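You operate a simulated robot arm through the tools that you are given. There is no shell and no other tool. Be economical: measure what you need, move in short steps, check, and stop when the job is done.

You are at the controls of a simulated two-armed robot. One attempt, no reset.

Task
Brush the filter screen clean, then clamp it on the filter box.
Fine: shut both levers over it; the wooden brush goes back where it lay. Set down upright: wooden brush. What is to be rubbed or washed off counts as gone when no trace of it is left.

The check looks at the end state, three seconds after you hand in, the way a careful person would. Anything else that was tipped, shoved, dropped, spilled or broken makes it a failure.

Robot
Two 7-joint arms with two-finger parallel grippers on one trunk, on a base that drives. Base frame: it is fixed to the floor where the robot stands at the start and does not move with it; the origin is under the middle of the robot, x ahead of it, y to its left, z up; the surface under the hand at the start is at about z = 780. Lengths are in mm, angles in rad, forces in N, time in s.
The left shoulder is at the start at [70, 134, 1001], the right one opposite. With the tool pointing down near the work surface each hand reaches from about 100 to 640 mm from the robot's upright axis, wherever it stands, measured 20 degrees to its own side. Places, roughly: filter box top [400, 400, 800]; left screen lever [200, 500, 900]; right screen lever [200, 300, 900]; wooden brush (10x6x7 cm) [500, 0, 800]. Payload 1.57 kg a hand.
The tool frame of a hand sits at the grasp point between the pads (the TCP): z along the fingers, y along the line on which they close. The tips reach 30 mm beyond it. The gripper opens to 80 mm. The fingers are 17 mm wide and 12 mm thick; the gripper's body (40 by 82 mm) begins 80 mm behind the TCP.
Orientation is that of the tool frame in the base frame, as a unit quaternion [x, y, z, w]. With the fingers straight down and closing along the base's y, the tool's x points along the base's -x, its y along +y and its z along -z.

Tools
- The arms move only by the tool jog_arm. It takes "left_plan", "right_plan" or both (then of equal length, played together; a hand with none holds still); each is a list of rows, each a list of 7 numbers: the turn, a rotation vector about the tool's x, y, z in rad, then the shift along the tool's x, y, z in m, then the finger opening in m, from 0 to 0.08. In form: [[rx, ry, rz, x, y, z, gripper], ...]. A call has 1 to 12 rows; each row is the pose to reach, as a shift and turn from the pose commanded when the call began, along the tool's axes at that moment. A row lasts 0.2 s, in which the tool goes at most 50 mm and 0.15 rad; a call with a longer step from one row to the next is refused whole, and so is a gripper value outside its range. A pose out of reach is approached as far as the arm can. The call stops where the force on the tool passes 50 N (or 10 N more than at its start, if that is more) or the arm is blocked; 0.2 s more then pass. Each finger travels about 153 mm/s and halts on what it meets, pressing with about 42 N; the grip force reading is that of the motor and also rises with nothing between the fingers. The clock runs only during rows and for 0.2 s after the last one: add rows that repeat a pose to give the fingers time. The reply holds the time, the measured pose of the TCP, the force on the tool along the base axes, the opening and the grip force, in the units named above and with some noise, with the torque about the TCP (base axes, N m) and any sound that the robot's microphone picked up.
- Cameras (640 x 400 px; columns grow to the right, rows downward): "scene" is now at [138.1, 10.5, 1231.2]; the picture's right is [0.09, -1.00, 0.00], its down [-0.57, -0.05, -0.82] and it looks along [0.82, 0.07, -0.57] (base axes); focal length 214 px, centre (320, 200). "left" rides on the left gripper at [72, 7, -122] in its tool frame; the picture's right is [-0.09, 1.00, 0.00], its down [-0.84, -0.08, -0.54] and it looks along [-0.54, -0.05, 0.84] (tool axes); focal length 238 px, centre (320, 200). "right" rides on the right gripper at [72, -7, -122] in its tool frame; the picture's right is [0.09, 1.00, 0.00], its down [-0.84, 0.08, -0.54] and it looks along [-0.54, 0.05, 0.84] (tool axes); focal length 238 px, centre (320, 200). There is no depth. A picture from a camera that has moved, and an enlarged one, comes with that camera's place and axes in the base frame and with its lens.
- camera(camera): a new picture of that camera. No time passes.
- slide_trunk(by): slides the trunk up (or, below 0, down) by that many mm; the arms and the scene camera ride with it, the base frame stays. It gives what a move gives, with no picture.
- base_move(legs): drives the robot by 1 to 6 legs, each [ahead, left, turn to the left] in mm, mm and rad, along the robot's own axes; the way and the turn of a leg run together, so that a leg with both is an arc; at most 1500 mm and 3.142 rad a leg. The arms and the cameras ride along, it lands a little off, and it stops where it bumps. It gives what a move gives.
- head_to(pan, tilt): turns the head with the scene camera to pan (to the left, within 1.501 rad either way) and tilt (down, from -0.506 to 1.204), counted from straight ahead of the robot. It gives what a move gives.
- enlarge(camera, box): a new picture of the part [left, top, right, bottom] of that camera's present view, enlarged. No time passes.
- finish_job(): hands the job in; it is judged then, once.

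Go step by step. Nothing tells you exact positions but the pictures and the camera data: compare them with the known pose of the tool, close in by small moves and look again before you grip or let go. The budget is 120 turns and 88 pictures, counting those below and the enlarged ones. Unless the task says otherwise, let go and move clear before handing in, and close with one line.

The tools are called after "Request:" by a JSON object that holds its "fn" and its "kwargs". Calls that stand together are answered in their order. jog_arm: Moves the arms, as the interface text tells. Its arguments: {"type":"object","properties":{"left_plan":{"type":"array"},"right_plan":{"type":"array"}},"required":[]} The other tools are called the same way: slide_trunk (by) slides the trunk up or down; base_move (legs) drives the base; head_to (pan, tilt) turns the head that bears the scene camera; camera (camera) takes a picture; enlarge (camera, box) takes an enlarged picture of a part of a camera's view; finish_job () hands the job in.

At the start:

```text
clock: 0.0
left_position: [387.2, 375.9, 1094.7]
left_tcp_rot: [0.0, 1.0, -0.001, 0.0]
left_ft_force: [-0.9, -0.2, -0.2]
left_ft_torque: [-0.01, -0.01, 0.01]
left_width: 79.9
left_finger_force: 0.0
right_position: [388.7, 12.0, 1115.4]
right_tcp_rot: [0.0, 1.0, 0.0, 0.0]
right_ft_force: [-0.6, 0.5, -0.2]
right_ft_torque: [-0.03, -0.01, 0.0]
right_width: 80.2
right_finger_force: 0.2
trunk travel left (down, up): [-575.0, 365.0]
robot x, y, heading: [0.2, -1.1, 0.003]
head pan, tilt: [0.086, 0.604]
```

scene: 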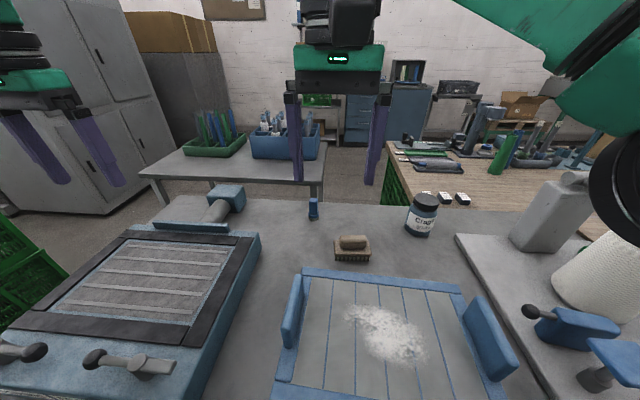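
right: 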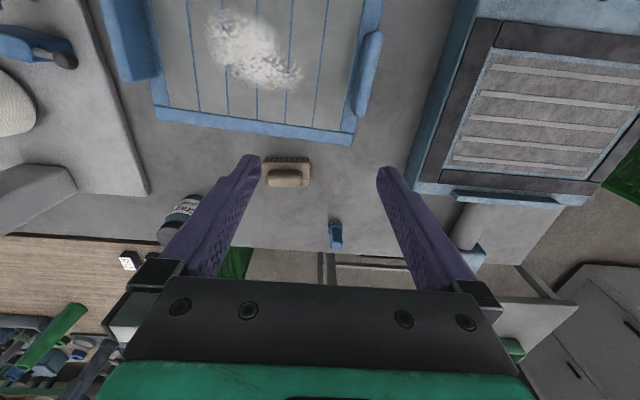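
left: 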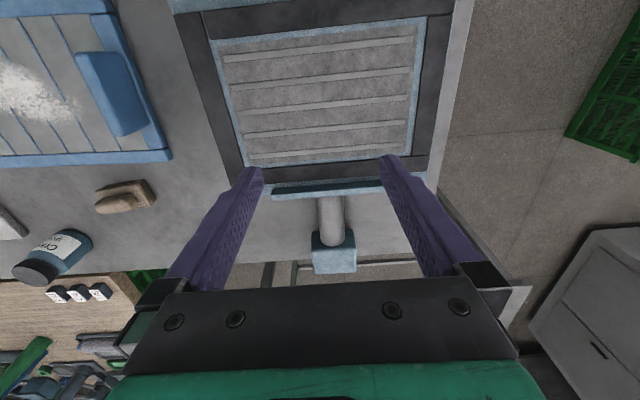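

I see the dusty framed screen in front of me with two side handles, the brush behind it, and the filter box to the left with its levers. I'll look closer with the head tilted down before moving.

Request:
{"fn": "head_to", "kwargs": {"pan": 0.3, "tilt": 1.05}}

Request:
{"fn": "camera", "kwargs": {"camera": "scene"}}

Request:
{"fn": "enlarge", "kwargs": {"camera": "right", "box": [80, 0, 400, 200]}}

```text
clock: 0.9
left_position: [388.3, 375.8, 1095.0]
left_tcp_rot: [0.0, 1.0, 0.0, 0.0]
left_ft_force: [-0.2, 0.6, 0.6]
left_ft_torque: [0.01, 0.02, 0.01]
left_width: 80.0
left_finger_force: 0.0
right_position: [389.3, 12.1, 1116.4]
right_tcp_rot: [-0.001, 1.0, 0.0, 0.0]
right_ft_force: [-0.1, -0.4, 1.0]
right_ft_torque: [-0.04, 0.02, 0.0]
right_width: 80.0
right_finger_force: 0.0
trunk travel left (down, up): [-575.0, 365.0]
robot x, y, heading: [0.1, 4.7, 0.002]
head pan, tilt: [0.3, 1.051]
```

```text
84 pictures are left
camera scene: at [113.7, 22.5, 1196.1], right [0.3, -0.96, 0.0], down [-0.83, -0.26, -0.5], along [0.48, 0.15, -0.87], focal length 214 px, centre (320, 200)
```

scene: 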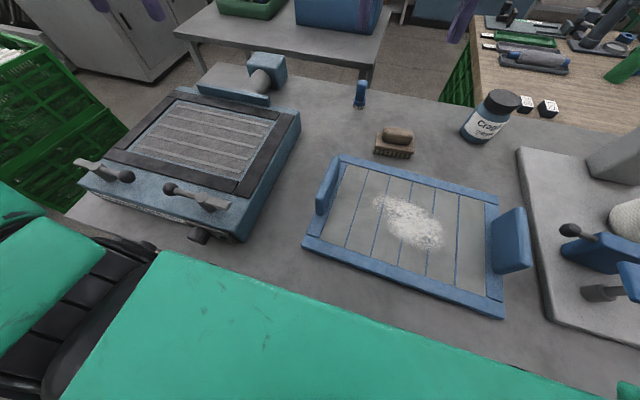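

```text
2.00 times, centred on (240, 100) of right
camera zoom: at [317.6, 3.1, 1236.4], right [-0.09, 1.0, 0.0], down [0.84, 0.08, 0.54], along [0.54, 0.05, -0.84], focal length 477 px, centre (480, 400)
```

zoom: 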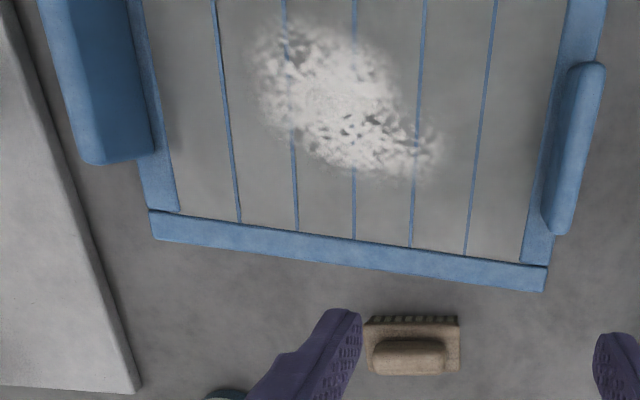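

Brush is near (538,-42), screen centre about (334,-89), box opening centre about (385,385) with top near z=851. I'll bring the right hand above the brush, turned 90° so the fingers close across its handle.

Request:
{"fn": "jog_arm", "kwargs": {"right_plan": [[0, 0, 0.143, -0.013, -0.005, 0.013, 0.08], [0, 0, 0.286, -0.027, -0.01, 0.027, 0.08], [0, 0, 0.428, -0.04, -0.015, 0.04, 0.08], [0, 0, 0.571, -0.054, -0.02, 0.053, 0.08], [0, 0, 0.714, -0.068, -0.025, 0.066, 0.08], [0, 0, 0.857, -0.081, -0.03, 0.08, 0.08], [0, 0, 1.0, -0.095, -0.034, 0.093, 0.08], [0, 0, 1.142, -0.108, -0.039, 0.106, 0.08], [0, 0, 1.285, -0.122, -0.044, 0.12, 0.08], [0, 0, 1.428, -0.135, -0.049, 0.134, 0.08], [0, 0, 1.571, -0.149, -0.054, 0.146, 0.08]]}}

Request:
{"fn": "camera", "kwargs": {"camera": "right"}}

Request:
{"fn": "camera", "kwargs": {"camera": "scene"}}

```text
clock: 3.3
left_position: [388.2, 375.3, 1094.5]
left_tcp_rot: [0.0, 1.0, 0.0, 0.0]
left_ft_force: [0.3, 0.0, 0.0]
left_ft_torque: [0.02, 0.01, 0.01]
left_width: 79.8
left_finger_force: 0.0
right_position: [537.9, -42.9, 968.6]
right_tcp_rot: [0.708, 0.707, 0.0, 0.0]
right_ft_force: [0.8, 0.0, -0.3]
right_ft_torque: [-0.01, 0.01, -0.01]
right_width: 80.0
right_finger_force: 0.0
trunk travel left (down, up): [-575.0, 365.0]
robot x, y, heading: [1.3, -0.9, -0.002]
head pan, tilt: [0.3, 1.051]
```

```text
82 pictures are left
camera right: at [532.5, 27.6, 1089.5], right [1.0, 0.09, 0.0], down [0.08, -0.84, 0.54], along [0.05, -0.54, -0.84], focal length 238 px, centre (320, 200)
```

right: 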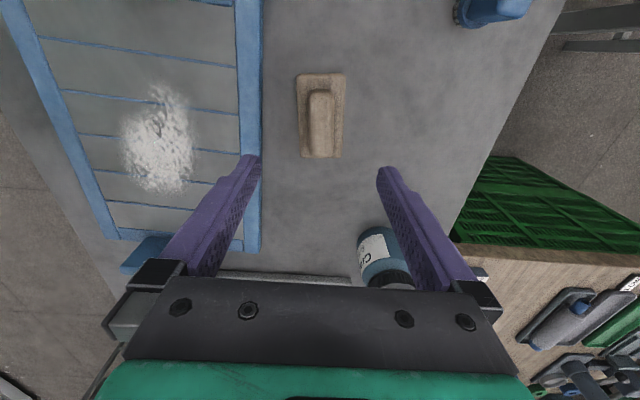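

```text
81 pictures are left
camera scene: at [114.2, 22.6, 1196.0], right [0.3, -0.96, 0.0], down [-0.83, -0.26, -0.5], along [0.47, 0.15, -0.87], focal length 214 px, centre (320, 200)
```

scene: 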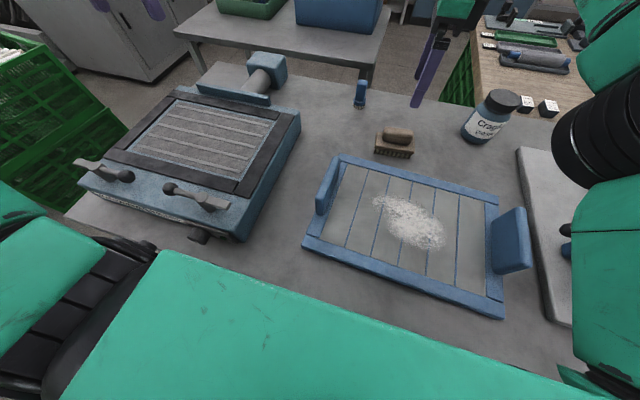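

The brush handle sits near (540,-36), with its long axis about 0.1 rad off y. I'll zoom in to judge the heights of block and handle.

Request:
{"fn": "enlarge", "kwargs": {"camera": "scene", "box": [354, 110, 434, 160]}}

Request:
{"fn": "enlarge", "kwargs": {"camera": "right", "box": [240, 50, 400, 150]}}

```text
8.00 times, centred on (394, 135) of scene
camera zoom: at [114.2, 22.6, 1196.0], right [0.3, -0.96, 0.0], down [-0.83, -0.26, -0.5], along [0.47, 0.15, -0.87], focal length 1716 px, centre (-272, 720)
```

zoom: 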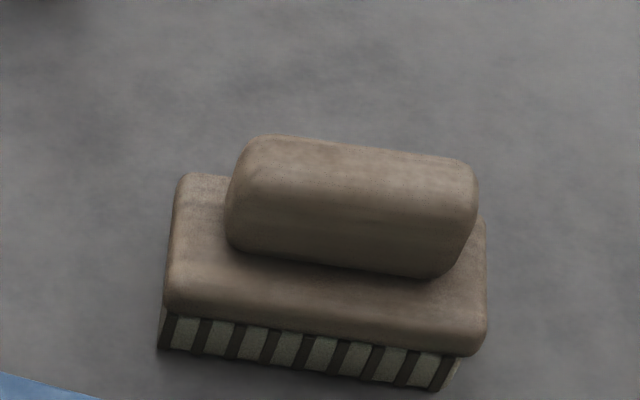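

```text
4.00 times, centred on (320, 100) of right
camera zoom: at [532.5, 27.6, 1089.5], right [1.0, 0.09, 0.0], down [0.08, -0.84, 0.54], along [0.05, -0.54, -0.84], focal length 953 px, centre (320, 600)
```

zoom: 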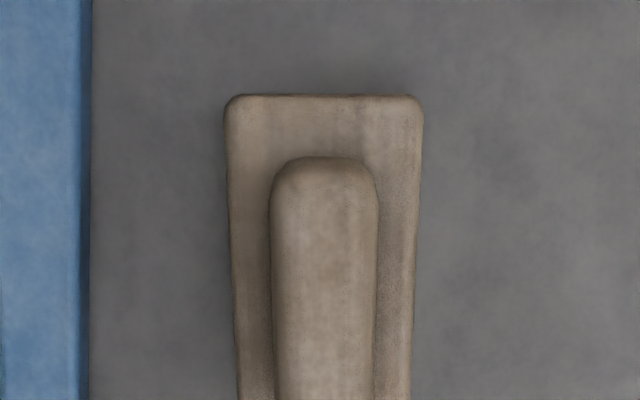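

Handle top is at about z=840. I'll descend with a -0.1 rad twist to just above it.

Request:
{"fn": "jog_arm", "kwargs": {"right_plan": [[0, 0, -0.05, 0.002, 0.001, 0.04, 0.08], [0, 0, -0.1, 0.005, 0.002, 0.08, 0.08], [0, 0, -0.1, 0.005, 0.002, 0.105, 0.08]]}}

Request:
{"fn": "camera", "kwargs": {"camera": "right"}}

Request:
{"fn": "enlarge", "kwargs": {"camera": "scene", "box": [344, 80, 444, 160]}}

```text
clock: 4.1
left_position: [388.0, 374.4, 1095.4]
left_tcp_rot: [-0.001, 1.0, 0.0, 0.0]
left_ft_force: [0.8, -0.1, -0.4]
left_ft_torque: [-0.03, -0.03, 0.02]
left_width: 80.1
left_finger_force: 0.1
right_position: [539.1, -35.5, 864.6]
right_tcp_rot: [0.671, 0.741, 0.001, -0.001]
right_ft_force: [-0.7, 0.0, -0.6]
right_ft_torque: [0.03, -0.02, 0.02]
right_width: 80.2
right_finger_force: 0.2
trunk travel left (down, up): [-575.0, 365.0]
robot x, y, heading: [1.2, 0.6, 0.002]
head pan, tilt: [0.3, 1.051]
```

```text
78 pictures are left
camera right: at [526.6, 33.2, 984.7], right [0.98, 0.19, 0.0], down [0.16, -0.83, 0.54], along [0.1, -0.53, -0.84], focal length 238 px, centre (320, 200)
```

right: 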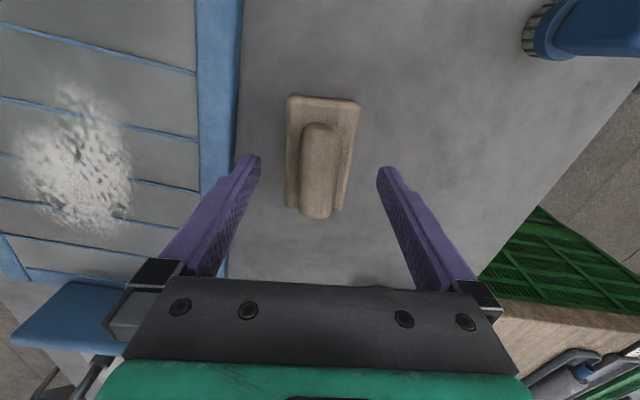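

```text
5.00 times, centred on (394, 120) of scene
camera zoom: at [113.9, 22.3, 1196.1], right [0.3, -0.96, 0.0], down [-0.83, -0.26, -0.5], along [0.47, 0.15, -0.87], focal length 1072 px, centre (-50, 600)
```

zoom: 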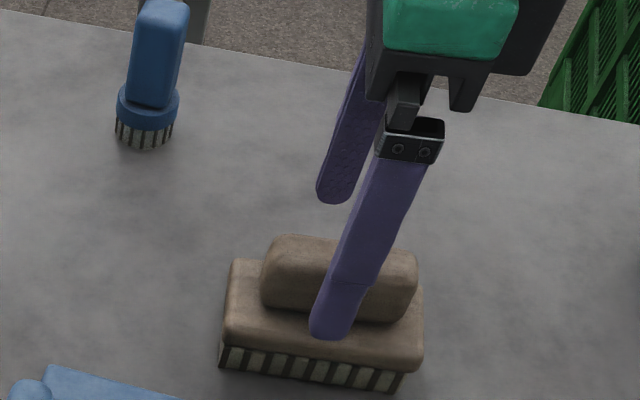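

The gripper straddles the handle well centred. I'll lower 14 mm more and check the clearance to the block.

Request:
{"fn": "jog_arm", "kwargs": {"right_plan": [[0, 0, 0, 0, 0, 0.014, 0.08], [0, 0, 0, 0, 0, 0.014, 0.06]]}}

Request:
{"fn": "enlarge", "kwargs": {"camera": "scene", "box": [364, 100, 428, 160]}}

```text
clock: 4.7
left_position: [387.1, 374.2, 1095.4]
left_tcp_rot: [0.0, 1.0, -0.001, 0.0]
left_ft_force: [-0.6, -0.4, 0.7]
left_ft_torque: [0.0, 0.03, 0.0]
left_width: 80.1
left_finger_force: 0.1
right_position: [540.7, -36.1, 848.6]
right_tcp_rot: [0.671, 0.742, 0.0, -0.001]
right_ft_force: [-0.3, -0.2, 0.4]
right_ft_torque: [0.01, 0.02, 0.01]
right_width: 59.7
right_finger_force: 0.1
trunk travel left (down, up): [-575.0, 365.0]
robot x, y, heading: [-1.7, -0.4, -0.003]
head pan, tilt: [0.3, 1.051]
```

```text
6.67 times, centred on (396, 130) of scene
camera zoom: at [113.5, 22.6, 1196.1], right [0.3, -0.96, 0.0], down [-0.83, -0.26, -0.5], along [0.47, 0.15, -0.87], focal length 1430 px, centre (-187, 667)
```

zoom: 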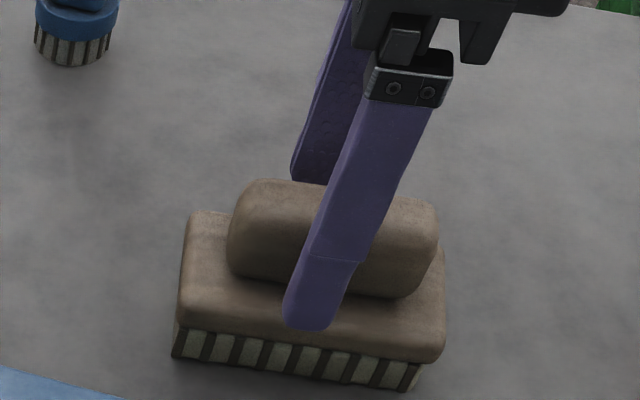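

Tips are about 20 mm below the handle top; that suffices. I'll close and lift slightly.

Request:
{"fn": "jog_arm", "kwargs": {"right_plan": [[0, 0, 0, 0, 0, 0, 0.04], [0, 0, 0, 0, 0, 0, 0.0], [0, 0, 0, 0, 0, 0, 0.0], [0, 0, 0, 0, 0, 0, 0.0]]}}

Request:
{"fn": "enlarge", "kwargs": {"camera": "scene", "box": [364, 100, 428, 160]}}

Request:
{"fn": "enlarge", "kwargs": {"camera": "right", "box": [220, 80, 420, 240]}}

```text
clock: 5.7
left_position: [387.7, 374.6, 1094.8]
left_tcp_rot: [0.0, 1.0, 0.001, -0.001]
left_ft_force: [-0.1, 0.1, -0.2]
left_ft_torque: [0.0, 0.01, 0.02]
left_width: 80.0
left_finger_force: 0.1
right_position: [540.4, -36.1, 850.7]
right_tcp_rot: [0.671, 0.742, -0.001, 0.0]
right_ft_force: [0.3, 0.1, 0.2]
right_ft_torque: [0.01, -0.02, 0.01]
right_width: 27.4
right_finger_force: 37.5
trunk travel left (down, up): [-575.0, 365.0]
robot x, y, heading: [-1.1, 2.3, 0.002]
head pan, tilt: [0.3, 1.051]
```

```text
6.67 times, centred on (396, 130) of scene
camera zoom: at [113.8, 22.5, 1196.0], right [0.3, -0.96, 0.0], down [-0.83, -0.26, -0.5], along [0.47, 0.15, -0.87], focal length 1430 px, centre (-187, 667)
```

zoom: 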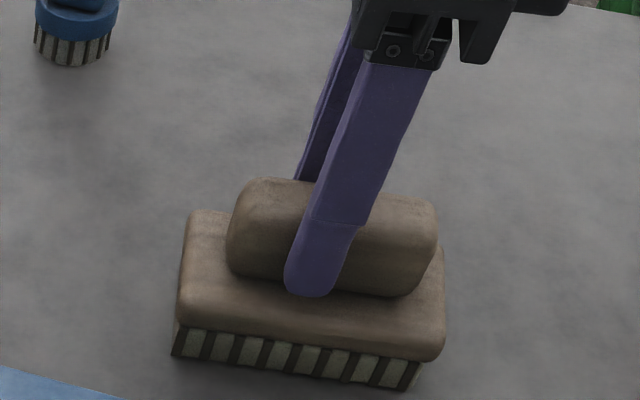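

```text
2.50 times, centred on (320, 160) of right
camera zoom: at [526.4, 33.0, 969.7], right [0.98, 0.19, 0.0], down [0.16, -0.83, 0.54], along [0.1, -0.53, -0.84], focal length 596 px, centre (320, 300)
```

zoom: 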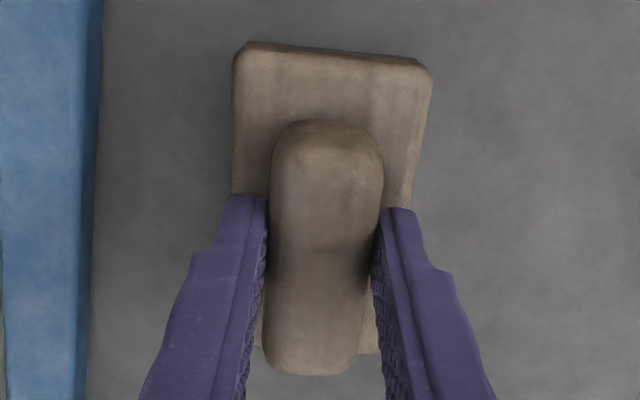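

The grip is firm (27 mm) at the home pose (540,-36,849.5). I'll lift it 60 mm and carry it over the screen.

Request:
{"fn": "jog_arm", "kwargs": {"right_plan": [[0, 0, 0, 0, 0, -0.03, 0], [0, 0, 0, 0, 0, -0.06, 0], [0, 0, 0, -0.002, -0.045, -0.06, 0], [0, 0, 0, -0.004, -0.09, -0.06, 0], [0, 0, 0, -0.006, -0.135, -0.06, 0], [0, 0, 0, -0.007, -0.167, -0.06, 0], [0, 0, 0, -0.007, -0.167, -0.04, 0]]}}

Request:
{"fn": "camera", "kwargs": {"camera": "scene"}}

Request:
{"fn": "camera", "kwargs": {"camera": "right"}}

```text
clock: 7.3
left_position: [389.2, 374.9, 1094.7]
left_tcp_rot: [0.0, 1.0, 0.0, -0.001]
left_ft_force: [-0.4, 1.0, 0.2]
left_ft_torque: [-0.05, -0.02, 0.03]
left_width: 79.9
left_finger_force: 0.0
right_position: [375.7, -60.2, 890.5]
right_tcp_rot: [0.671, 0.742, 0.0, -0.001]
right_ft_force: [-0.4, -0.1, 1.0]
right_ft_torque: [0.0, -0.01, -0.02]
right_width: 0.1
right_finger_force: 21.6
trunk travel left (down, up): [-575.0, 365.0]
robot x, y, heading: [2.9, -0.3, 0.001]
head pan, tilt: [0.3, 1.051]
```

```text
73 pictures are left
camera scene: at [114.5, 22.5, 1196.0], right [0.3, -0.96, 0.0], down [-0.83, -0.26, -0.5], along [0.47, 0.15, -0.87], focal length 214 px, centre (320, 200)
```

scene: 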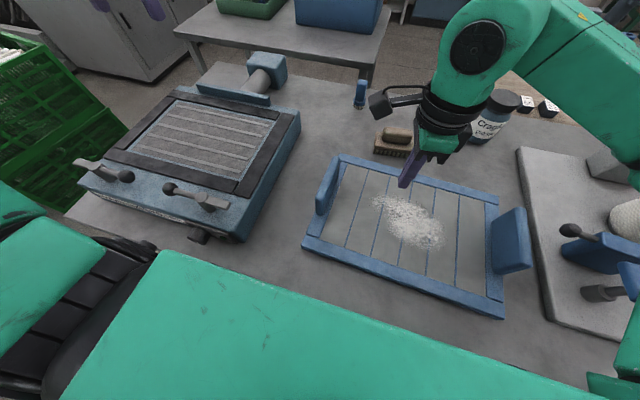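

```text
72 pictures are left
camera right: at [362.1, 8.9, 1010.5], right [0.98, 0.19, 0.0], down [0.16, -0.83, 0.54], along [0.1, -0.53, -0.84], focal length 238 px, centre (320, 200)
```

right: 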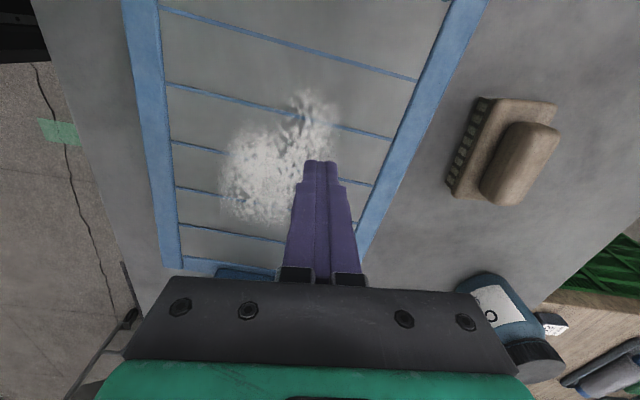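

The brush slipped out and stayed at its place. I'll return above it open, and check whether it moved.

Request:
{"fn": "jog_arm", "kwargs": {"right_plan": [[0, 0, 0, 0.001, 0.035, -0.02, 0.02], [0, 0, 0, 0.003, 0.08, -0.02, 0.05], [0, 0, 0, 0.005, 0.125, -0.02, 0.07], [0, 0, 0, 0.007, 0.165, -0.02, 0.08], [0, 0, 0, 0.007, 0.165, 0.015, 0.08]]}}

Request:
{"fn": "camera", "kwargs": {"camera": "right"}}

Request:
{"fn": "enlarge", "kwargs": {"camera": "scene", "box": [364, 100, 428, 160]}}

```text
clock: 8.5
left_position: [387.8, 373.6, 1095.2]
left_tcp_rot: [0.0, 1.0, 0.001, 0.001]
left_ft_force: [0.0, -0.1, 0.1]
left_ft_torque: [0.04, 0.01, 0.02]
left_width: 80.4
left_finger_force: 0.1
right_position: [536.4, -38.1, 875.6]
right_tcp_rot: [0.67, 0.742, 0.001, -0.001]
right_ft_force: [0.6, -0.1, 0.3]
right_ft_torque: [-0.03, 0.02, 0.0]
right_width: 80.0
right_finger_force: 0.0
trunk travel left (down, up): [-575.0, 365.0]
robot x, y, heading: [-0.5, 3.1, -0.002]
head pan, tilt: [0.3, 1.051]
```

```text
71 pictures are left
camera right: at [523.4, 30.2, 995.6], right [0.98, 0.19, 0.0], down [0.16, -0.83, 0.54], along [0.1, -0.53, -0.84], focal length 238 px, centre (320, 200)
```

right: 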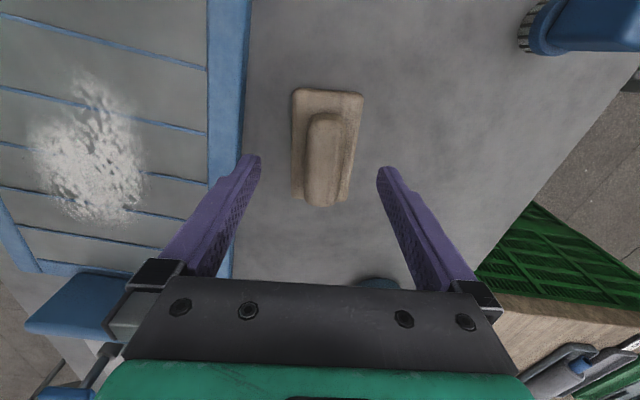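

```text
6.67 times, centred on (396, 130) of scene
camera zoom: at [114.2, 21.2, 1196.0], right [0.3, -0.96, 0.0], down [-0.83, -0.26, -0.5], along [0.47, 0.15, -0.87], focal length 1430 px, centre (-187, 667)
```

zoom: 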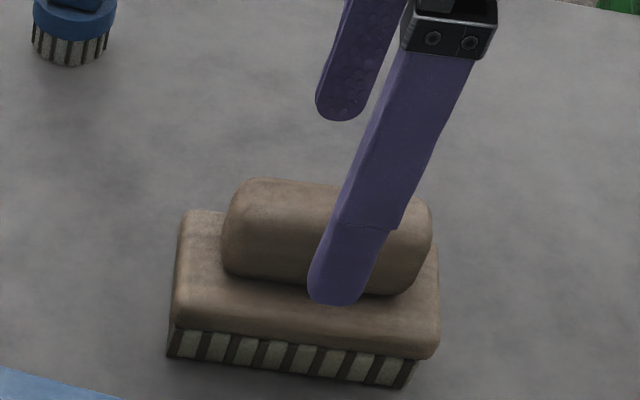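

The brush stayed put. I'll recentre, narrow the fingers over the block and lower until I feel the block, so the pads take the full handle.

Request:
{"fn": "jog_arm", "kwargs": {"right_plan": [[0, 0, 0, 0.002, 0.0035, 0.02, 0.05], [0, 0, 0, 0.002, 0.0035, 0.027, 0.045], [0, 0, 0, 0.002, 0.0035, 0.03, 0.045], [0, 0, 0, 0.002, 0.0035, 0.033, 0.045]]}}

Request:
{"fn": "enlarge", "kwargs": {"camera": "scene", "box": [364, 100, 428, 160]}}

```text
clock: 9.5
left_position: [387.6, 375.6, 1094.0]
left_tcp_rot: [0.001, 1.0, 0.0, 0.0]
left_ft_force: [0.0, 0.1, -0.3]
left_ft_torque: [-0.02, -0.01, 0.0]
left_width: 80.1
left_finger_force: 0.0
right_position: [541.7, -35.2, 843.1]
right_tcp_rot: [0.671, 0.741, 0.001, 0.0]
right_ft_force: [-0.6, 0.4, -0.2]
right_ft_torque: [0.02, -0.02, 0.03]
right_width: 45.0
right_finger_force: 0.0
trunk travel left (down, up): [-575.0, 365.0]
robot x, y, heading: [0.2, -4.5, 0.004]
head pan, tilt: [0.3, 1.051]
```

```text
6.67 times, centred on (396, 130) of scene
camera zoom: at [113.8, 22.4, 1196.0], right [0.3, -0.96, 0.0], down [-0.83, -0.26, -0.5], along [0.47, 0.15, -0.87], focal length 1430 px, centre (-187, 667)
```

zoom: 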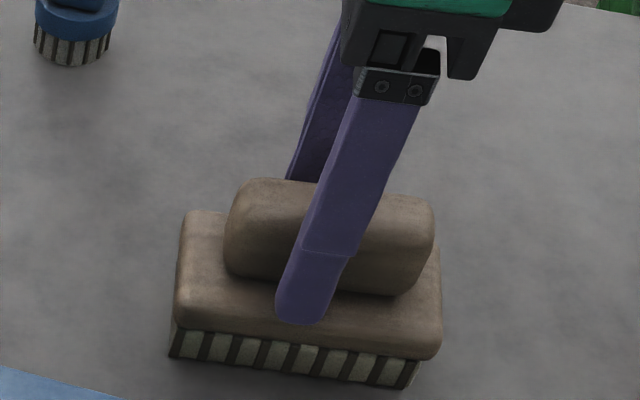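

No contact yet at tip z≈813. Keep lowering in small steps.

Request:
{"fn": "jog_arm", "kwargs": {"right_plan": [[0, 0, 0, 0, 0, 0.002, 0.042], [0, 0, 0, 0, 0, 0.004, 0.042], [0, 0, 0, 0, 0, 0.006, 0.042]]}}

```text
clock: 10.3
left_position: [387.1, 375.6, 1096.3]
left_tcp_rot: [0.0, 1.0, 0.0, 0.0]
left_ft_force: [0.1, 0.0, -0.4]
left_ft_torque: [0.0, 0.0, -0.01]
left_width: 79.9
left_finger_force: 0.1
right_position: [539.7, -33.9, 839.1]
right_tcp_rot: [0.671, 0.742, 0.002, 0.001]
right_ft_force: [2.5, -1.7, 16.7]
right_ft_torque: [-0.09, 0.2, 0.06]
right_width: 40.4
right_finger_force: 0.0
trunk travel left (down, up): [-575.0, 365.0]
robot x, y, heading: [1.5, 1.2, 0.003]
head pan, tilt: [0.3, 1.051]
```

Contact with the block at tip z≈809. Back off to 841, close, then lift slowly.

Request:
{"fn": "jog_arm", "kwargs": {"right_plan": [[0, 0, 0, 0, 0, -0.003, 0.042], [0, 0, 0, 0, 0, -0.003, 0.02], [0, 0, 0, 0, 0, -0.003, 0.0], [0, 0, 0, 0, 0, -0.003, 0.0], [0, 0, 0, 0, 0, -0.006, 0.0], [0, 0, 0, 0, 0, -0.011, 0.0], [0, 0, 0, 0, 0, -0.018, 0.0]]}}

Request:
{"fn": "enlarge", "kwargs": {"camera": "scene", "box": [364, 100, 428, 160]}}

```text
clock: 11.9
left_position: [388.8, 374.6, 1093.7]
left_tcp_rot: [0.0, 1.0, 0.0, 0.0]
left_ft_force: [0.3, 0.3, -0.2]
left_ft_torque: [0.0, 0.03, 0.01]
left_width: 79.7
left_finger_force: 0.0
right_position: [541.3, -33.9, 853.5]
right_tcp_rot: [0.671, 0.742, 0.001, 0.001]
right_ft_force: [-0.4, 0.5, -0.7]
right_ft_torque: [0.01, -0.01, 0.02]
right_width: 27.2
right_finger_force: 37.6
trunk travel left (down, up): [-575.0, 365.0]
robot x, y, heading: [0.6, -0.5, 0.005]
head pan, tilt: [0.3, 1.051]
```

```text
6.67 times, centred on (396, 130) of scene
camera zoom: at [113.9, 22.5, 1196.0], right [0.3, -0.96, 0.0], down [-0.83, -0.26, -0.5], along [0.47, 0.15, -0.87], focal length 1430 px, centre (-187, 667)
```

zoom: 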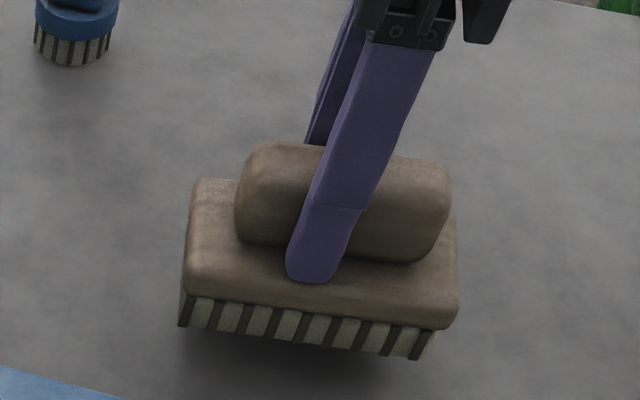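

Now it lifts. I'll carry it over the screen and look.

Request:
{"fn": "jog_arm", "kwargs": {"right_plan": [[0, 0, 0, 0, 0, -0.02, 0], [0, 0, 0, 0, 0, -0.045, 0], [0, 0, 0, -0.002, -0.03, -0.05, 0], [0, 0, 0, -0.004, -0.065, -0.05, 0], [0, 0, 0, -0.006, -0.1, -0.05, 0], [0, 0, 0, -0.008, -0.135, -0.05, 0], [0, 0, 0, -0.009, -0.16, -0.045, 0], [0, 0, 0, -0.009, -0.168, -0.03, 0], [0, 0, 0, -0.009, -0.168, -0.015, 0]]}}

Request:
{"fn": "camera", "kwargs": {"camera": "right"}}

Request:
{"fn": "enlarge", "kwargs": {"camera": "scene", "box": [290, 120, 546, 330]}}

```text
clock: 13.9
left_position: [387.4, 374.0, 1095.0]
left_tcp_rot: [0.0, 1.0, 0.0, 0.0]
left_ft_force: [0.3, 0.2, -0.1]
left_ft_torque: [-0.01, 0.0, 0.0]
left_width: 80.2
left_finger_force: 0.1
right_position: [375.6, -58.8, 869.3]
right_tcp_rot: [0.671, 0.742, 0.0, 0.0]
right_ft_force: [0.2, 0.1, -0.9]
right_ft_torque: [0.02, 0.01, -0.03]
right_width: 27.1
right_finger_force: 37.5
trunk travel left (down, up): [-575.0, 365.0]
robot x, y, heading: [1.1, 1.8, -0.0]
head pan, tilt: [0.3, 1.051]
```

```text
67 pictures are left
camera right: at [362.4, 9.3, 990.3], right [0.98, 0.19, 0.0], down [0.16, -0.83, 0.54], along [0.1, -0.53, -0.84], focal length 238 px, centre (320, 200)
```

right: 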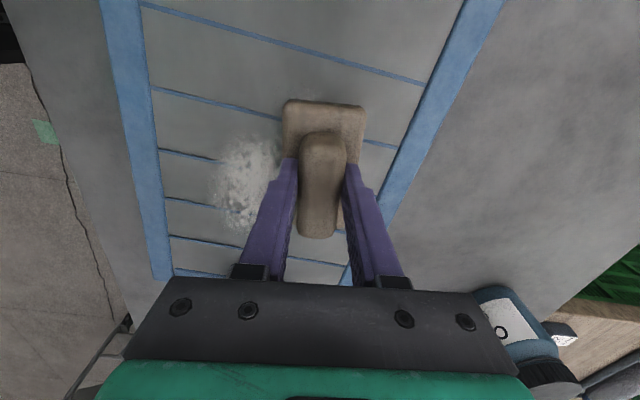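

```text
1.90 times, centred on (418, 225) of scene
camera zoom: at [114.0, 22.4, 1196.0], right [0.3, -0.96, 0.0], down [-0.83, -0.26, -0.5], along [0.47, 0.15, -0.87], focal length 408 px, centre (133, 152)
```

zoom: 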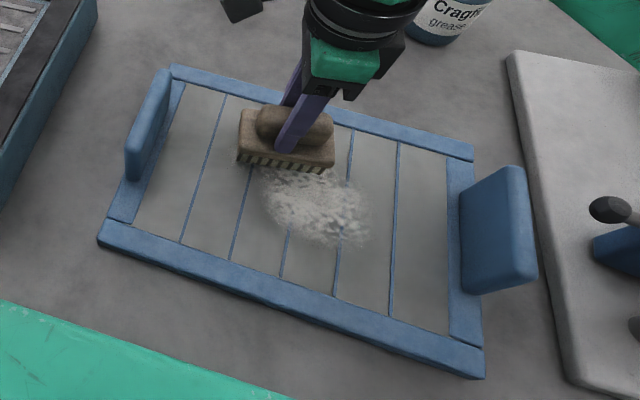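

Brush is over the dust. I'll feel down for the mesh.

Request:
{"fn": "jog_arm", "kwargs": {"right_plan": [[0, 0, 0, 0, 0, 0.007, 0], [0, 0, 0, 0, 0, 0.012, 0]]}}

Request:
{"fn": "jog_arm", "kwargs": {"right_plan": [[0, 0, 0, 0, 0, 0.003, 0]]}}

Request:
{"fn": "jog_arm", "kwargs": {"right_plan": [[0, 0, 0, 0, 0, 0.002, 0]]}}

```text
clock: 14.5
left_position: [386.9, 375.9, 1096.2]
left_tcp_rot: [0.0, 1.0, 0.0, 0.002]
left_ft_force: [0.3, 0.7, -0.1]
left_ft_torque: [0.0, -0.04, 0.01]
left_width: 80.1
left_finger_force: 0.1
right_position: [374.7, -59.7, 859.0]
right_tcp_rot: [0.671, 0.742, 0.002, 0.001]
right_ft_force: [2.7, -1.1, 10.7]
right_ft_torque: [-0.45, 0.08, 0.1]
right_width: 27.3
right_finger_force: 38.3
trunk travel left (down, up): [-575.0, 365.0]
robot x, y, heading: [0.9, 2.0, 0.005]
head pan, tilt: [0.3, 1.051]
```

```text
clock: 14.9
left_position: [385.8, 375.5, 1095.8]
left_tcp_rot: [0.0, 1.0, 0.0, 0.001]
left_ft_force: [-0.5, 0.0, 0.4]
left_ft_torque: [0.02, -0.02, 0.0]
left_width: 80.2
left_finger_force: 0.1
right_position: [374.5, -61.7, 858.0]
right_tcp_rot: [0.671, 0.741, 0.004, 0.002]
right_ft_force: [8.7, -3.4, 44.3]
right_ft_torque: [-1.14, 0.4, 0.19]
right_width: 27.3
right_finger_force: 37.7
trunk travel left (down, up): [-575.0, 365.0]
robot x, y, heading: [2.3, -0.5, 0.001]
head pan, tilt: [0.3, 1.051]
```

```text
clock: 15.2
left_position: [384.7, 375.4, 1096.3]
left_tcp_rot: [0.0, 1.0, -0.001, 0.002]
left_ft_force: [0.3, 0.2, 0.2]
left_ft_torque: [0.0, 0.01, 0.01]
left_width: 80.0
left_finger_force: 0.0
right_position: [374.5, -59.9, 858.7]
right_tcp_rot: [0.671, 0.742, 0.005, 0.003]
right_ft_force: [-4.7, -2.6, 21.1]
right_ft_torque: [-0.79, 0.75, -0.07]
right_width: 27.0
right_finger_force: 37.9
trunk travel left (down, up): [-575.0, 365.0]
robot x, y, heading: [1.9, 1.7, 0.005]
head pan, tilt: [0.3, 1.051]
stopped in row 1 (right hand): the force on the tool passed its limit at 57 N (the readings are from after the stop); the commanded pose is now the measured one
```

The mesh is touched at TCP z≈859. I'll ease to a light pressure and start brushing strokes.

Request:
{"fn": "jog_arm", "kwargs": {"right_plan": [[0, 0, 0, 0, 0, -0.001, 0], [0, 0, 0, 0.003, -0.03, -0.001, 0], [0, 0, 0, 0.006, -0.06, -0.001, 0], [0, 0, 0, 0.009, -0.09, -0.001, 0], [0, 0, 0, 0.006, -0.06, -0.001, 0], [0, 0, 0, 0.003, -0.03, -0.001, 0], [0, 0, 0, -0.001, 0.012, -0.001, 0]]}}

Request:
{"fn": "enlarge", "kwargs": {"camera": "scene", "box": [290, 120, 546, 330]}}

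```text
clock: 16.2
left_position: [385.7, 375.2, 1095.3]
left_tcp_rot: [-0.001, 1.0, 0.0, 0.001]
left_ft_force: [0.3, 0.2, -0.1]
left_ft_torque: [0.0, 0.02, 0.03]
left_width: 80.1
left_finger_force: 0.0
right_position: [295.5, -58.7, 859.2]
right_tcp_rot: [0.672, 0.74, 0.008, 0.003]
right_ft_force: [-0.8, 1.2, 18.6]
right_ft_torque: [-0.82, 0.38, 0.01]
right_width: 27.3
right_finger_force: 37.2
trunk travel left (down, up): [-575.0, 365.0]
robot x, y, heading: [0.8, 1.2, 0.001]
head pan, tilt: [0.3, 1.051]
stopped in row 4 (right hand): the force on the tool passed its limit at 54 N (the readings are from after the stop); the commanded pose is now the measured one
```

```text
1.90 times, centred on (418, 225) of scene
camera zoom: at [111.9, 23.2, 1195.8], right [0.3, -0.96, 0.0], down [-0.83, -0.26, -0.5], along [0.48, 0.15, -0.87], focal length 408 px, centre (133, 152)
```

zoom: 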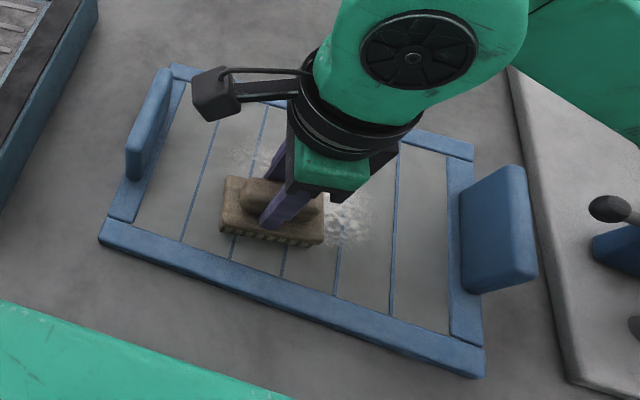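

Dust comes off well; the pressure is just a bit stiff. I'll lighten by 1.5 mm and continue the pattern toward the right.

Request:
{"fn": "jog_arm", "kwargs": {"right_plan": [[0, 0, 0, 0, 0, -0.0015, 0], [0, 0, 0, -0.003, 0.03, -0.0015, 0], [0, 0, 0, -0.006, 0.06, -0.0015, 0], [0, 0, 0, -0.009, 0.09, -0.0015, 0], [0, 0, 0, -0.044, 0.086, -0.0015, 0], [0, 0, 0, -0.041, 0.056, -0.0015, 0], [0, 0, 0, -0.038, 0.026, -0.0015, 0], [0, 0, 0, -0.035, -0.0035, -0.0015, 0], [0, 0, 0, -0.07, -0.007, -0.0015, 0], [0, 0, 0, -0.073, 0.023, -0.0015, 0], [0, 0, 0, -0.076, 0.053, -0.0015, 0], [0, 0, 0, -0.079, 0.0825, -0.0015, 0]]}}

Request:
{"fn": "enlarge", "kwargs": {"camera": "scene", "box": [290, 120, 546, 330]}}

```text
clock: 18.8
left_position: [387.8, 374.8, 1094.1]
left_tcp_rot: [0.0, 1.0, 0.0, 0.0]
left_ft_force: [-0.7, -0.4, 0.3]
left_ft_torque: [-0.02, 0.02, 0.04]
left_width: 80.0
left_finger_force: 0.1
right_position: [386.9, -130.1, 859.4]
right_tcp_rot: [0.672, 0.74, 0.006, 0.001]
right_ft_force: [-1.6, -0.1, 3.9]
right_ft_torque: [-0.22, 0.21, -0.06]
right_width: 27.3
right_finger_force: 38.1
trunk travel left (down, up): [-575.0, 365.0]
robot x, y, heading: [-0.6, 1.4, -0.003]
head pan, tilt: [0.3, 1.051]
```

```text
1.90 times, centred on (418, 225) of scene
camera zoom: at [113.6, 22.6, 1196.0], right [0.3, -0.96, 0.0], down [-0.83, -0.26, -0.5], along [0.47, 0.15, -0.87], focal length 408 px, centre (133, 152)
```

zoom: 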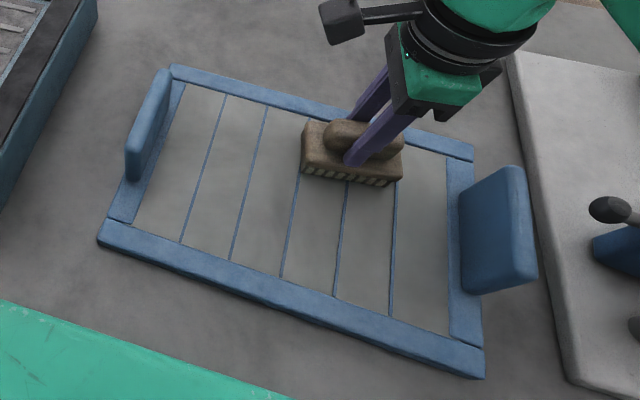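

It looks nearly clean. A few extra strokes around the dust's outer edges for safety, then inspect.

Request:
{"fn": "jog_arm", "kwargs": {"right_plan": [[0, 0, 0, -0.04, -0.004, 0, 0], [0, 0, 0, -0.037, -0.034, 0, 0], [0, 0, 0, -0.034, -0.064, 0, 0], [0, 0, 0, -0.031, -0.094, 0, 0], [0, 0, 0, 0.009, -0.0895, 0, 0], [0, 0, 0, 0.049, -0.0855, 0, 0], [0, 0, 0, 0.089, -0.0815, 0, 0], [0, 0, 0, 0.118, -0.0785, 0, 0], [0, 0, 0, 0.115, -0.049, 0, 0], [0, 0, 0, 0.112, -0.019, 0, 0], [0, 0, 0, 0.109, 0.011, 0, 0], [0, 0, 0, 0.07, 0.007, 0, 0]]}}

Request:
{"fn": "enlarge", "kwargs": {"camera": "scene", "box": [290, 120, 546, 330]}}

```text
clock: 21.4
left_position: [385.7, 371.3, 1096.9]
left_tcp_rot: [0.0, 1.0, 0.002, 0.0]
left_ft_force: [0.5, -0.1, -0.2]
left_ft_torque: [0.07, -0.02, 0.02]
left_width: 80.2
left_finger_force: 0.1
right_position: [385.1, -62.7, 859.2]
right_tcp_rot: [0.672, 0.741, 0.008, 0.001]
right_ft_force: [-0.5, -0.2, -0.3]
right_ft_torque: [0.02, -0.01, 0.0]
right_width: 27.0
right_finger_force: 38.1
trunk travel left (down, up): [-575.0, 365.0]
robot x, y, heading: [3.8, 2.9, 0.001]
head pan, tilt: [0.3, 1.051]
```

```text
1.90 times, centred on (418, 225) of scene
camera zoom: at [113.4, 19.5, 1196.1], right [0.3, -0.96, 0.0], down [-0.83, -0.26, -0.5], along [0.48, 0.15, -0.87], focal length 408 px, centre (133, 152)
```

zoom: 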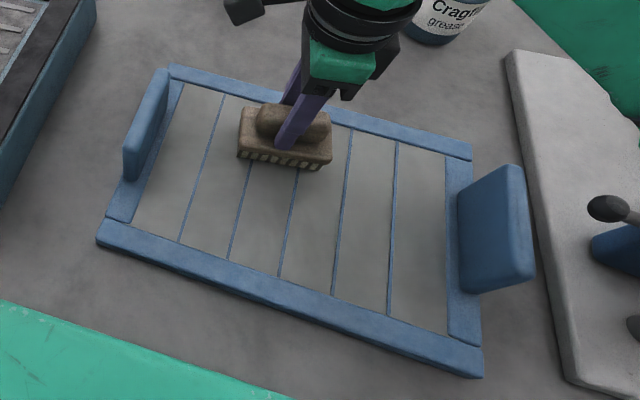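

The mesh is clean. I'll carry the brush back over its home spot, levelling the small tilt, to just above the table.

Request:
{"fn": "jog_arm", "kwargs": {"right_plan": [[0.013, -0.009, 0, 0, 0, -0.02, 0], [0.013, -0.009, 0, 0, 0, -0.04, 0], [0.013, -0.009, 0, 0.003, 0.035, -0.045, 0], [0.013, -0.009, 0, 0.006, 0.07, -0.045, 0], [0.013, -0.009, 0, 0.009, 0.105, -0.045, 0], [0.013, -0.009, 0, 0.012, 0.14, -0.045, 0], [0.013, -0.009, 0, 0.0125, 0.157, -0.045, 0], [0.013, -0.009, 0, 0.0125, 0.157, -0.02, 0], [0.013, -0.009, 0, 0.0125, 0.157, 0.0, 0], [0.013, -0.009, 0, 0.0125, 0.157, 0.01, 0]]}}

Request:
{"fn": "enlarge", "kwargs": {"camera": "scene", "box": [364, 100, 428, 160]}}

Request:
{"fn": "enlarge", "kwargs": {"camera": "scene", "box": [290, 150, 546, 330]}}

```text
clock: 23.6
left_position: [389.2, 374.7, 1096.0]
left_tcp_rot: [0.0, 1.0, 0.0, 0.0]
left_ft_force: [-0.8, 0.1, -0.9]
left_ft_torque: [0.0, 0.02, 0.01]
left_width: 79.8
left_finger_force: 0.0
right_position: [542.4, -31.6, 852.6]
right_tcp_rot: [0.672, 0.741, -0.002, 0.0]
right_ft_force: [-0.7, -1.0, -0.5]
right_ft_torque: [0.03, -0.01, -0.03]
right_width: 27.0
right_finger_force: 38.0
trunk travel left (down, up): [-575.0, 365.0]
robot x, y, heading: [-0.7, 0.8, 0.0]
head pan, tilt: [0.3, 1.051]
```

```text
6.67 times, centred on (396, 130) of scene
camera zoom: at [114.3, 22.4, 1196.0], right [0.3, -0.96, 0.0], down [-0.83, -0.26, -0.5], along [0.47, 0.15, -0.87], focal length 1430 px, centre (-187, 667)
```

zoom: 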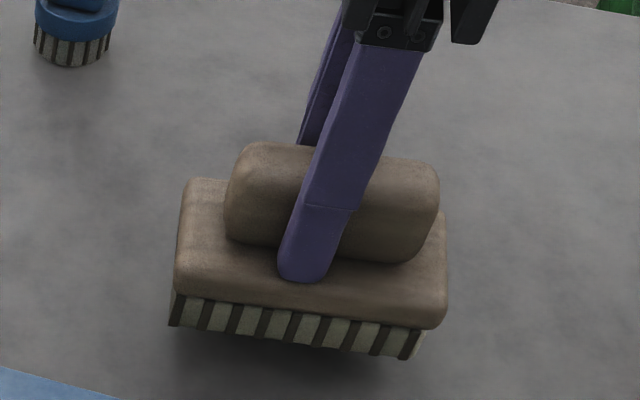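

```text
2.22 times, centred on (418, 240) of scene
camera zoom: at [114.3, 22.4, 1196.0], right [0.3, -0.96, 0.0], down [-0.83, -0.26, -0.5], along [0.47, 0.15, -0.87], focal length 477 px, centre (102, 111)
```

zoom: 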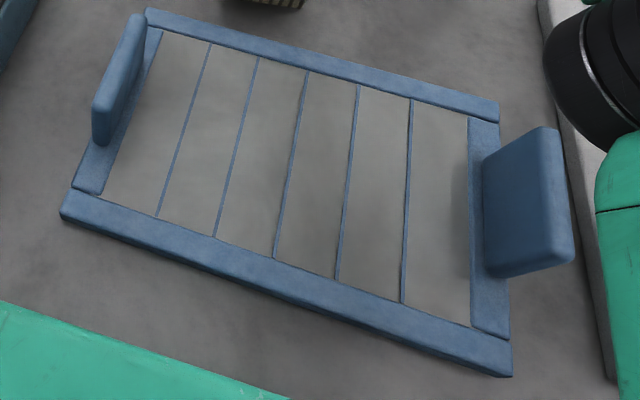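

Screen is clean. Compared with the earlier picture the brush is ~4 mm too far left; I'll correct and set it down.

Request:
{"fn": "jog_arm", "kwargs": {"right_plan": [[0, 0, 0, -0.0045, -0.0005, 0.005, 0], [0, 0, 0, -0.0045, -0.0005, 0.009, 0]]}}

Request:
{"fn": "jog_arm", "kwargs": {"right_plan": [[0, 0, 0, 0, 0, 0.0015, 0]]}}

Request:
{"fn": "jog_arm", "kwargs": {"right_plan": [[0, 0, 0, 0, 0, 0.001, 0]]}}

Request:
{"fn": "enlarge", "kwargs": {"camera": "scene", "box": [364, 100, 428, 160]}}

```text
clock: 24.2
left_position: [389.0, 375.4, 1095.6]
left_tcp_rot: [0.0, 1.0, -0.001, 0.001]
left_ft_force: [-1.3, -0.3, -0.1]
left_ft_torque: [-0.02, -0.02, -0.02]
left_width: 80.2
left_finger_force: 0.1
right_position: [543.0, -35.8, 843.3]
right_tcp_rot: [0.672, 0.741, -0.002, 0.001]
right_ft_force: [0.7, 0.5, -1.0]
right_ft_torque: [-0.03, -0.01, 0.02]
right_width: 27.2
right_finger_force: 37.7
trunk travel left (down, up): [-575.0, 365.0]
robot x, y, heading: [-0.6, -0.6, -0.002]
head pan, tilt: [0.3, 1.051]
```

```text
clock: 24.6
left_position: [388.6, 375.3, 1095.5]
left_tcp_rot: [0.0, 1.0, -0.001, 0.0]
left_ft_force: [0.4, 0.1, -0.4]
left_ft_torque: [0.01, -0.02, -0.02]
left_width: 79.9
left_finger_force: 0.0
right_position: [542.0, -36.2, 841.9]
right_tcp_rot: [0.672, 0.74, -0.001, 0.001]
right_ft_force: [0.3, 0.3, -2.6]
right_ft_torque: [-0.02, -0.01, 0.02]
right_width: 27.2
right_finger_force: 37.9
trunk travel left (down, up): [-575.0, 365.0]
robot x, y, heading: [4.2, -1.7, -0.002]
head pan, tilt: [0.3, 1.051]
```

```text
clock: 25.0
left_position: [388.4, 374.9, 1094.8]
left_tcp_rot: [0.0, 1.0, 0.0, 0.0]
left_ft_force: [0.3, -1.2, -0.5]
left_ft_torque: [-0.02, -0.01, -0.01]
left_width: 79.8
left_finger_force: 0.0
right_position: [541.6, -37.0, 840.3]
right_tcp_rot: [0.672, 0.74, -0.001, 0.001]
right_ft_force: [-0.7, -0.5, -1.8]
right_ft_torque: [0.02, 0.01, -0.03]
right_width: 27.1
right_finger_force: 37.3
trunk travel left (down, up): [-575.0, 365.0]
robot x, y, heading: [1.5, -2.9, 0.002]
head pan, tilt: [0.3, 1.051]
```

```text
6.67 times, centred on (396, 130) of scene
camera zoom: at [114.3, 22.4, 1196.0], right [0.3, -0.96, 0.0], down [-0.83, -0.26, -0.5], along [0.47, 0.15, -0.87], focal length 1430 px, centre (-187, 667)
```

zoom: 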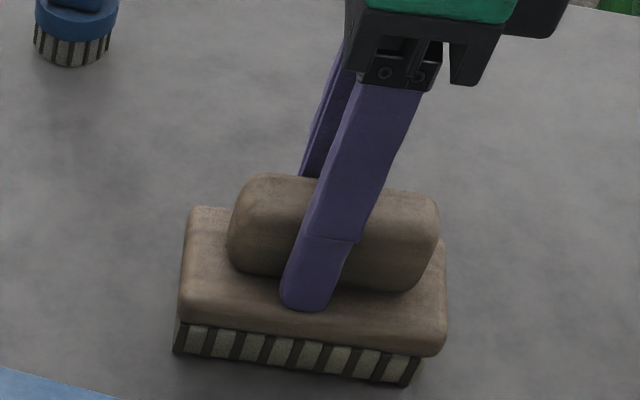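

Position matches the original picture within 1–2 mm. Ease down until contact, then release.

Request:
{"fn": "jog_arm", "kwargs": {"right_plan": [[0, 0, 0, 0, 0, 0.001, 0]]}}

Request:
{"fn": "jog_arm", "kwargs": {"right_plan": [[0, 0, 0, 0, 0, 0.001, 0]]}}

```text
clock: 25.4
left_position: [387.5, 374.8, 1095.5]
left_tcp_rot: [0.0, 1.0, 0.0, 0.0]
left_ft_force: [0.0, 0.1, -0.5]
left_ft_torque: [0.02, 0.01, -0.03]
left_width: 79.9
left_finger_force: 0.1
right_position: [542.2, -37.6, 838.7]
right_tcp_rot: [0.672, 0.74, -0.002, 0.0]
right_ft_force: [-0.1, 0.5, -1.4]
right_ft_torque: [0.05, -0.01, -0.01]
right_width: 27.0
right_finger_force: 37.7
trunk travel left (down, up): [-575.0, 365.0]
robot x, y, heading: [-2.1, -0.2, -0.002]
head pan, tilt: [0.3, 1.051]
```

```text
clock: 25.8
left_position: [387.6, 375.6, 1095.8]
left_tcp_rot: [0.0, 1.0, 0.0, 0.0]
left_ft_force: [0.0, -0.1, 0.7]
left_ft_torque: [0.0, 0.01, 0.02]
left_width: 80.0
left_finger_force: 0.0
right_position: [541.3, -36.6, 840.2]
right_tcp_rot: [0.672, 0.741, 0.0, 0.001]
right_ft_force: [0.9, -0.3, 5.8]
right_ft_torque: [0.24, 0.07, -0.04]
right_width: 27.0
right_finger_force: 37.4
trunk travel left (down, up): [-575.0, 365.0]
robot x, y, heading: [1.8, 1.8, 0.003]
head pan, tilt: [0.3, 1.051]
```

Contact. Release and rise.

Request:
{"fn": "jog_arm", "kwargs": {"right_plan": [[0, 0, 0, 0, 0, 0, 0.04], [0, 0, 0, 0, 0, 0, 0.05], [0, 0, 0, 0, 0, -0.02, 0.06], [0, 0, 0, 0, 0, -0.06, 0.08], [0, 0, 0, 0, 0, -0.1, 0.08], [0, 0, 0, 0, 0, -0.14, 0.08]]}}

Request:
{"fn": "head_to", "kwargs": {"pan": 0.7, "tilt": 1.0}}

Request:
{"fn": "camera", "kwargs": {"camera": "scene"}}

Request:
{"fn": "camera", "kwargs": {"camera": "left"}}

```text
clock: 27.2
left_position: [387.8, 376.1, 1095.5]
left_tcp_rot: [0.001, 1.0, -0.001, 0.001]
left_ft_force: [0.2, 0.3, -0.3]
left_ft_torque: [-0.01, -0.01, 0.01]
left_width: 79.9
left_finger_force: 0.1
right_position: [538.3, -36.1, 979.8]
right_tcp_rot: [0.672, 0.741, -0.001, 0.001]
right_ft_force: [-0.3, 0.9, 0.2]
right_ft_torque: [-0.02, 0.0, 0.0]
right_width: 80.2
right_finger_force: 0.1
trunk travel left (down, up): [-575.0, 365.0]
robot x, y, heading: [0.9, -2.3, -0.001]
head pan, tilt: [0.3, 1.051]
```

```text
clock: 28.1
left_position: [387.4, 375.0, 1094.3]
left_tcp_rot: [0.0, 1.0, 0.0, 0.0]
left_ft_force: [0.4, -0.2, -0.6]
left_ft_torque: [0.03, 0.07, 0.02]
left_width: 80.1
left_finger_force: 0.1
right_position: [539.7, -36.6, 977.6]
right_tcp_rot: [0.672, 0.741, -0.002, 0.001]
right_ft_force: [0.1, -0.3, 1.0]
right_ft_torque: [0.01, -0.01, 0.0]
right_width: 80.1
right_finger_force: 0.0
trunk travel left (down, up): [-575.0, 365.0]
robot x, y, heading: [-2.1, -1.1, 0.003]
head pan, tilt: [0.7, 1.0]
```

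```text
59 pictures are left
camera scene: at [104.0, 47.6, 1199.5], right [0.64, -0.77, 0.0], down [-0.64, -0.54, -0.54], along [0.41, 0.35, -0.84], focal length 214 px, centre (320, 200)
```

scene: 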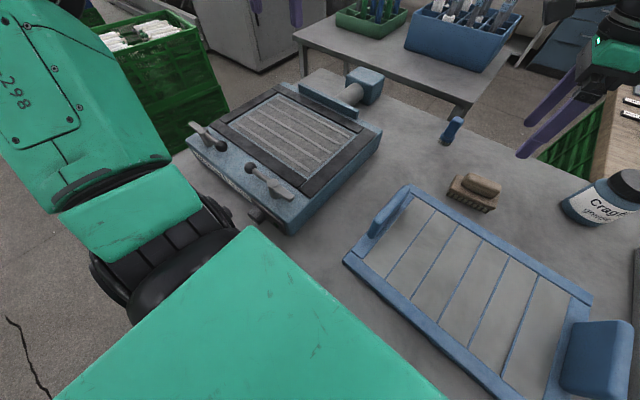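

```text
58 pictures are left
camera left: at [317.6, 380.3, 1217.0], right [0.09, 1.0, 0.0], down [0.84, -0.08, 0.54], along [0.54, -0.05, -0.84], focal length 238 px, centre (320, 200)
```

left: 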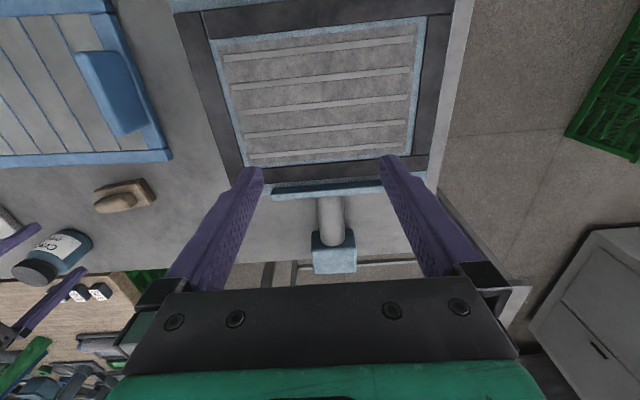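

The brush is back upright. Now a close look at the box and levers.

Request:
{"fn": "enlarge", "kwargs": {"camera": "scene", "box": [180, 60, 400, 240]}}

Request:
{"fn": "enlarge", "kwargs": {"camera": "scene", "box": [180, 110, 310, 220]}}

```text
2.22 times, centred on (290, 150) of scene
camera zoom: at [104.0, 47.6, 1199.5], right [0.64, -0.77, 0.0], down [-0.64, -0.54, -0.54], along [0.41, 0.35, -0.84], focal length 477 px, centre (387, 311)
```

zoom: 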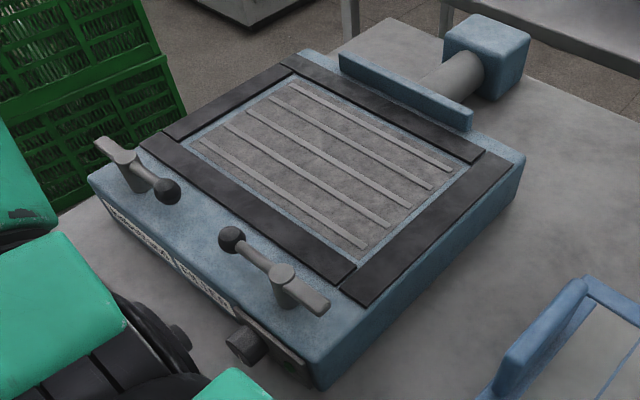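

```text
3.64 times, centred on (245, 165) of scene
camera zoom: at [104.0, 47.6, 1199.5], right [0.64, -0.77, 0.0], down [-0.64, -0.54, -0.54], along [0.41, 0.35, -0.84], focal length 780 px, centre (593, 327)
```

zoom: 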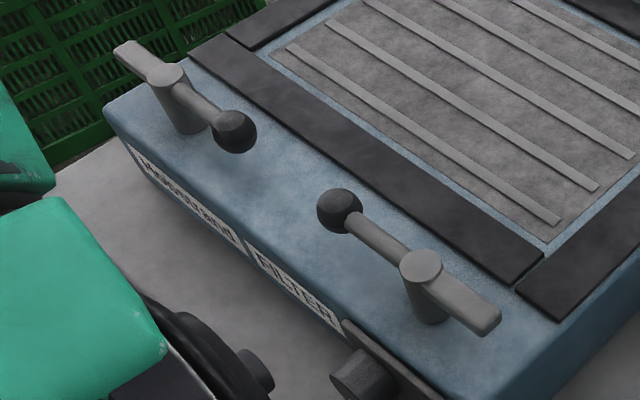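

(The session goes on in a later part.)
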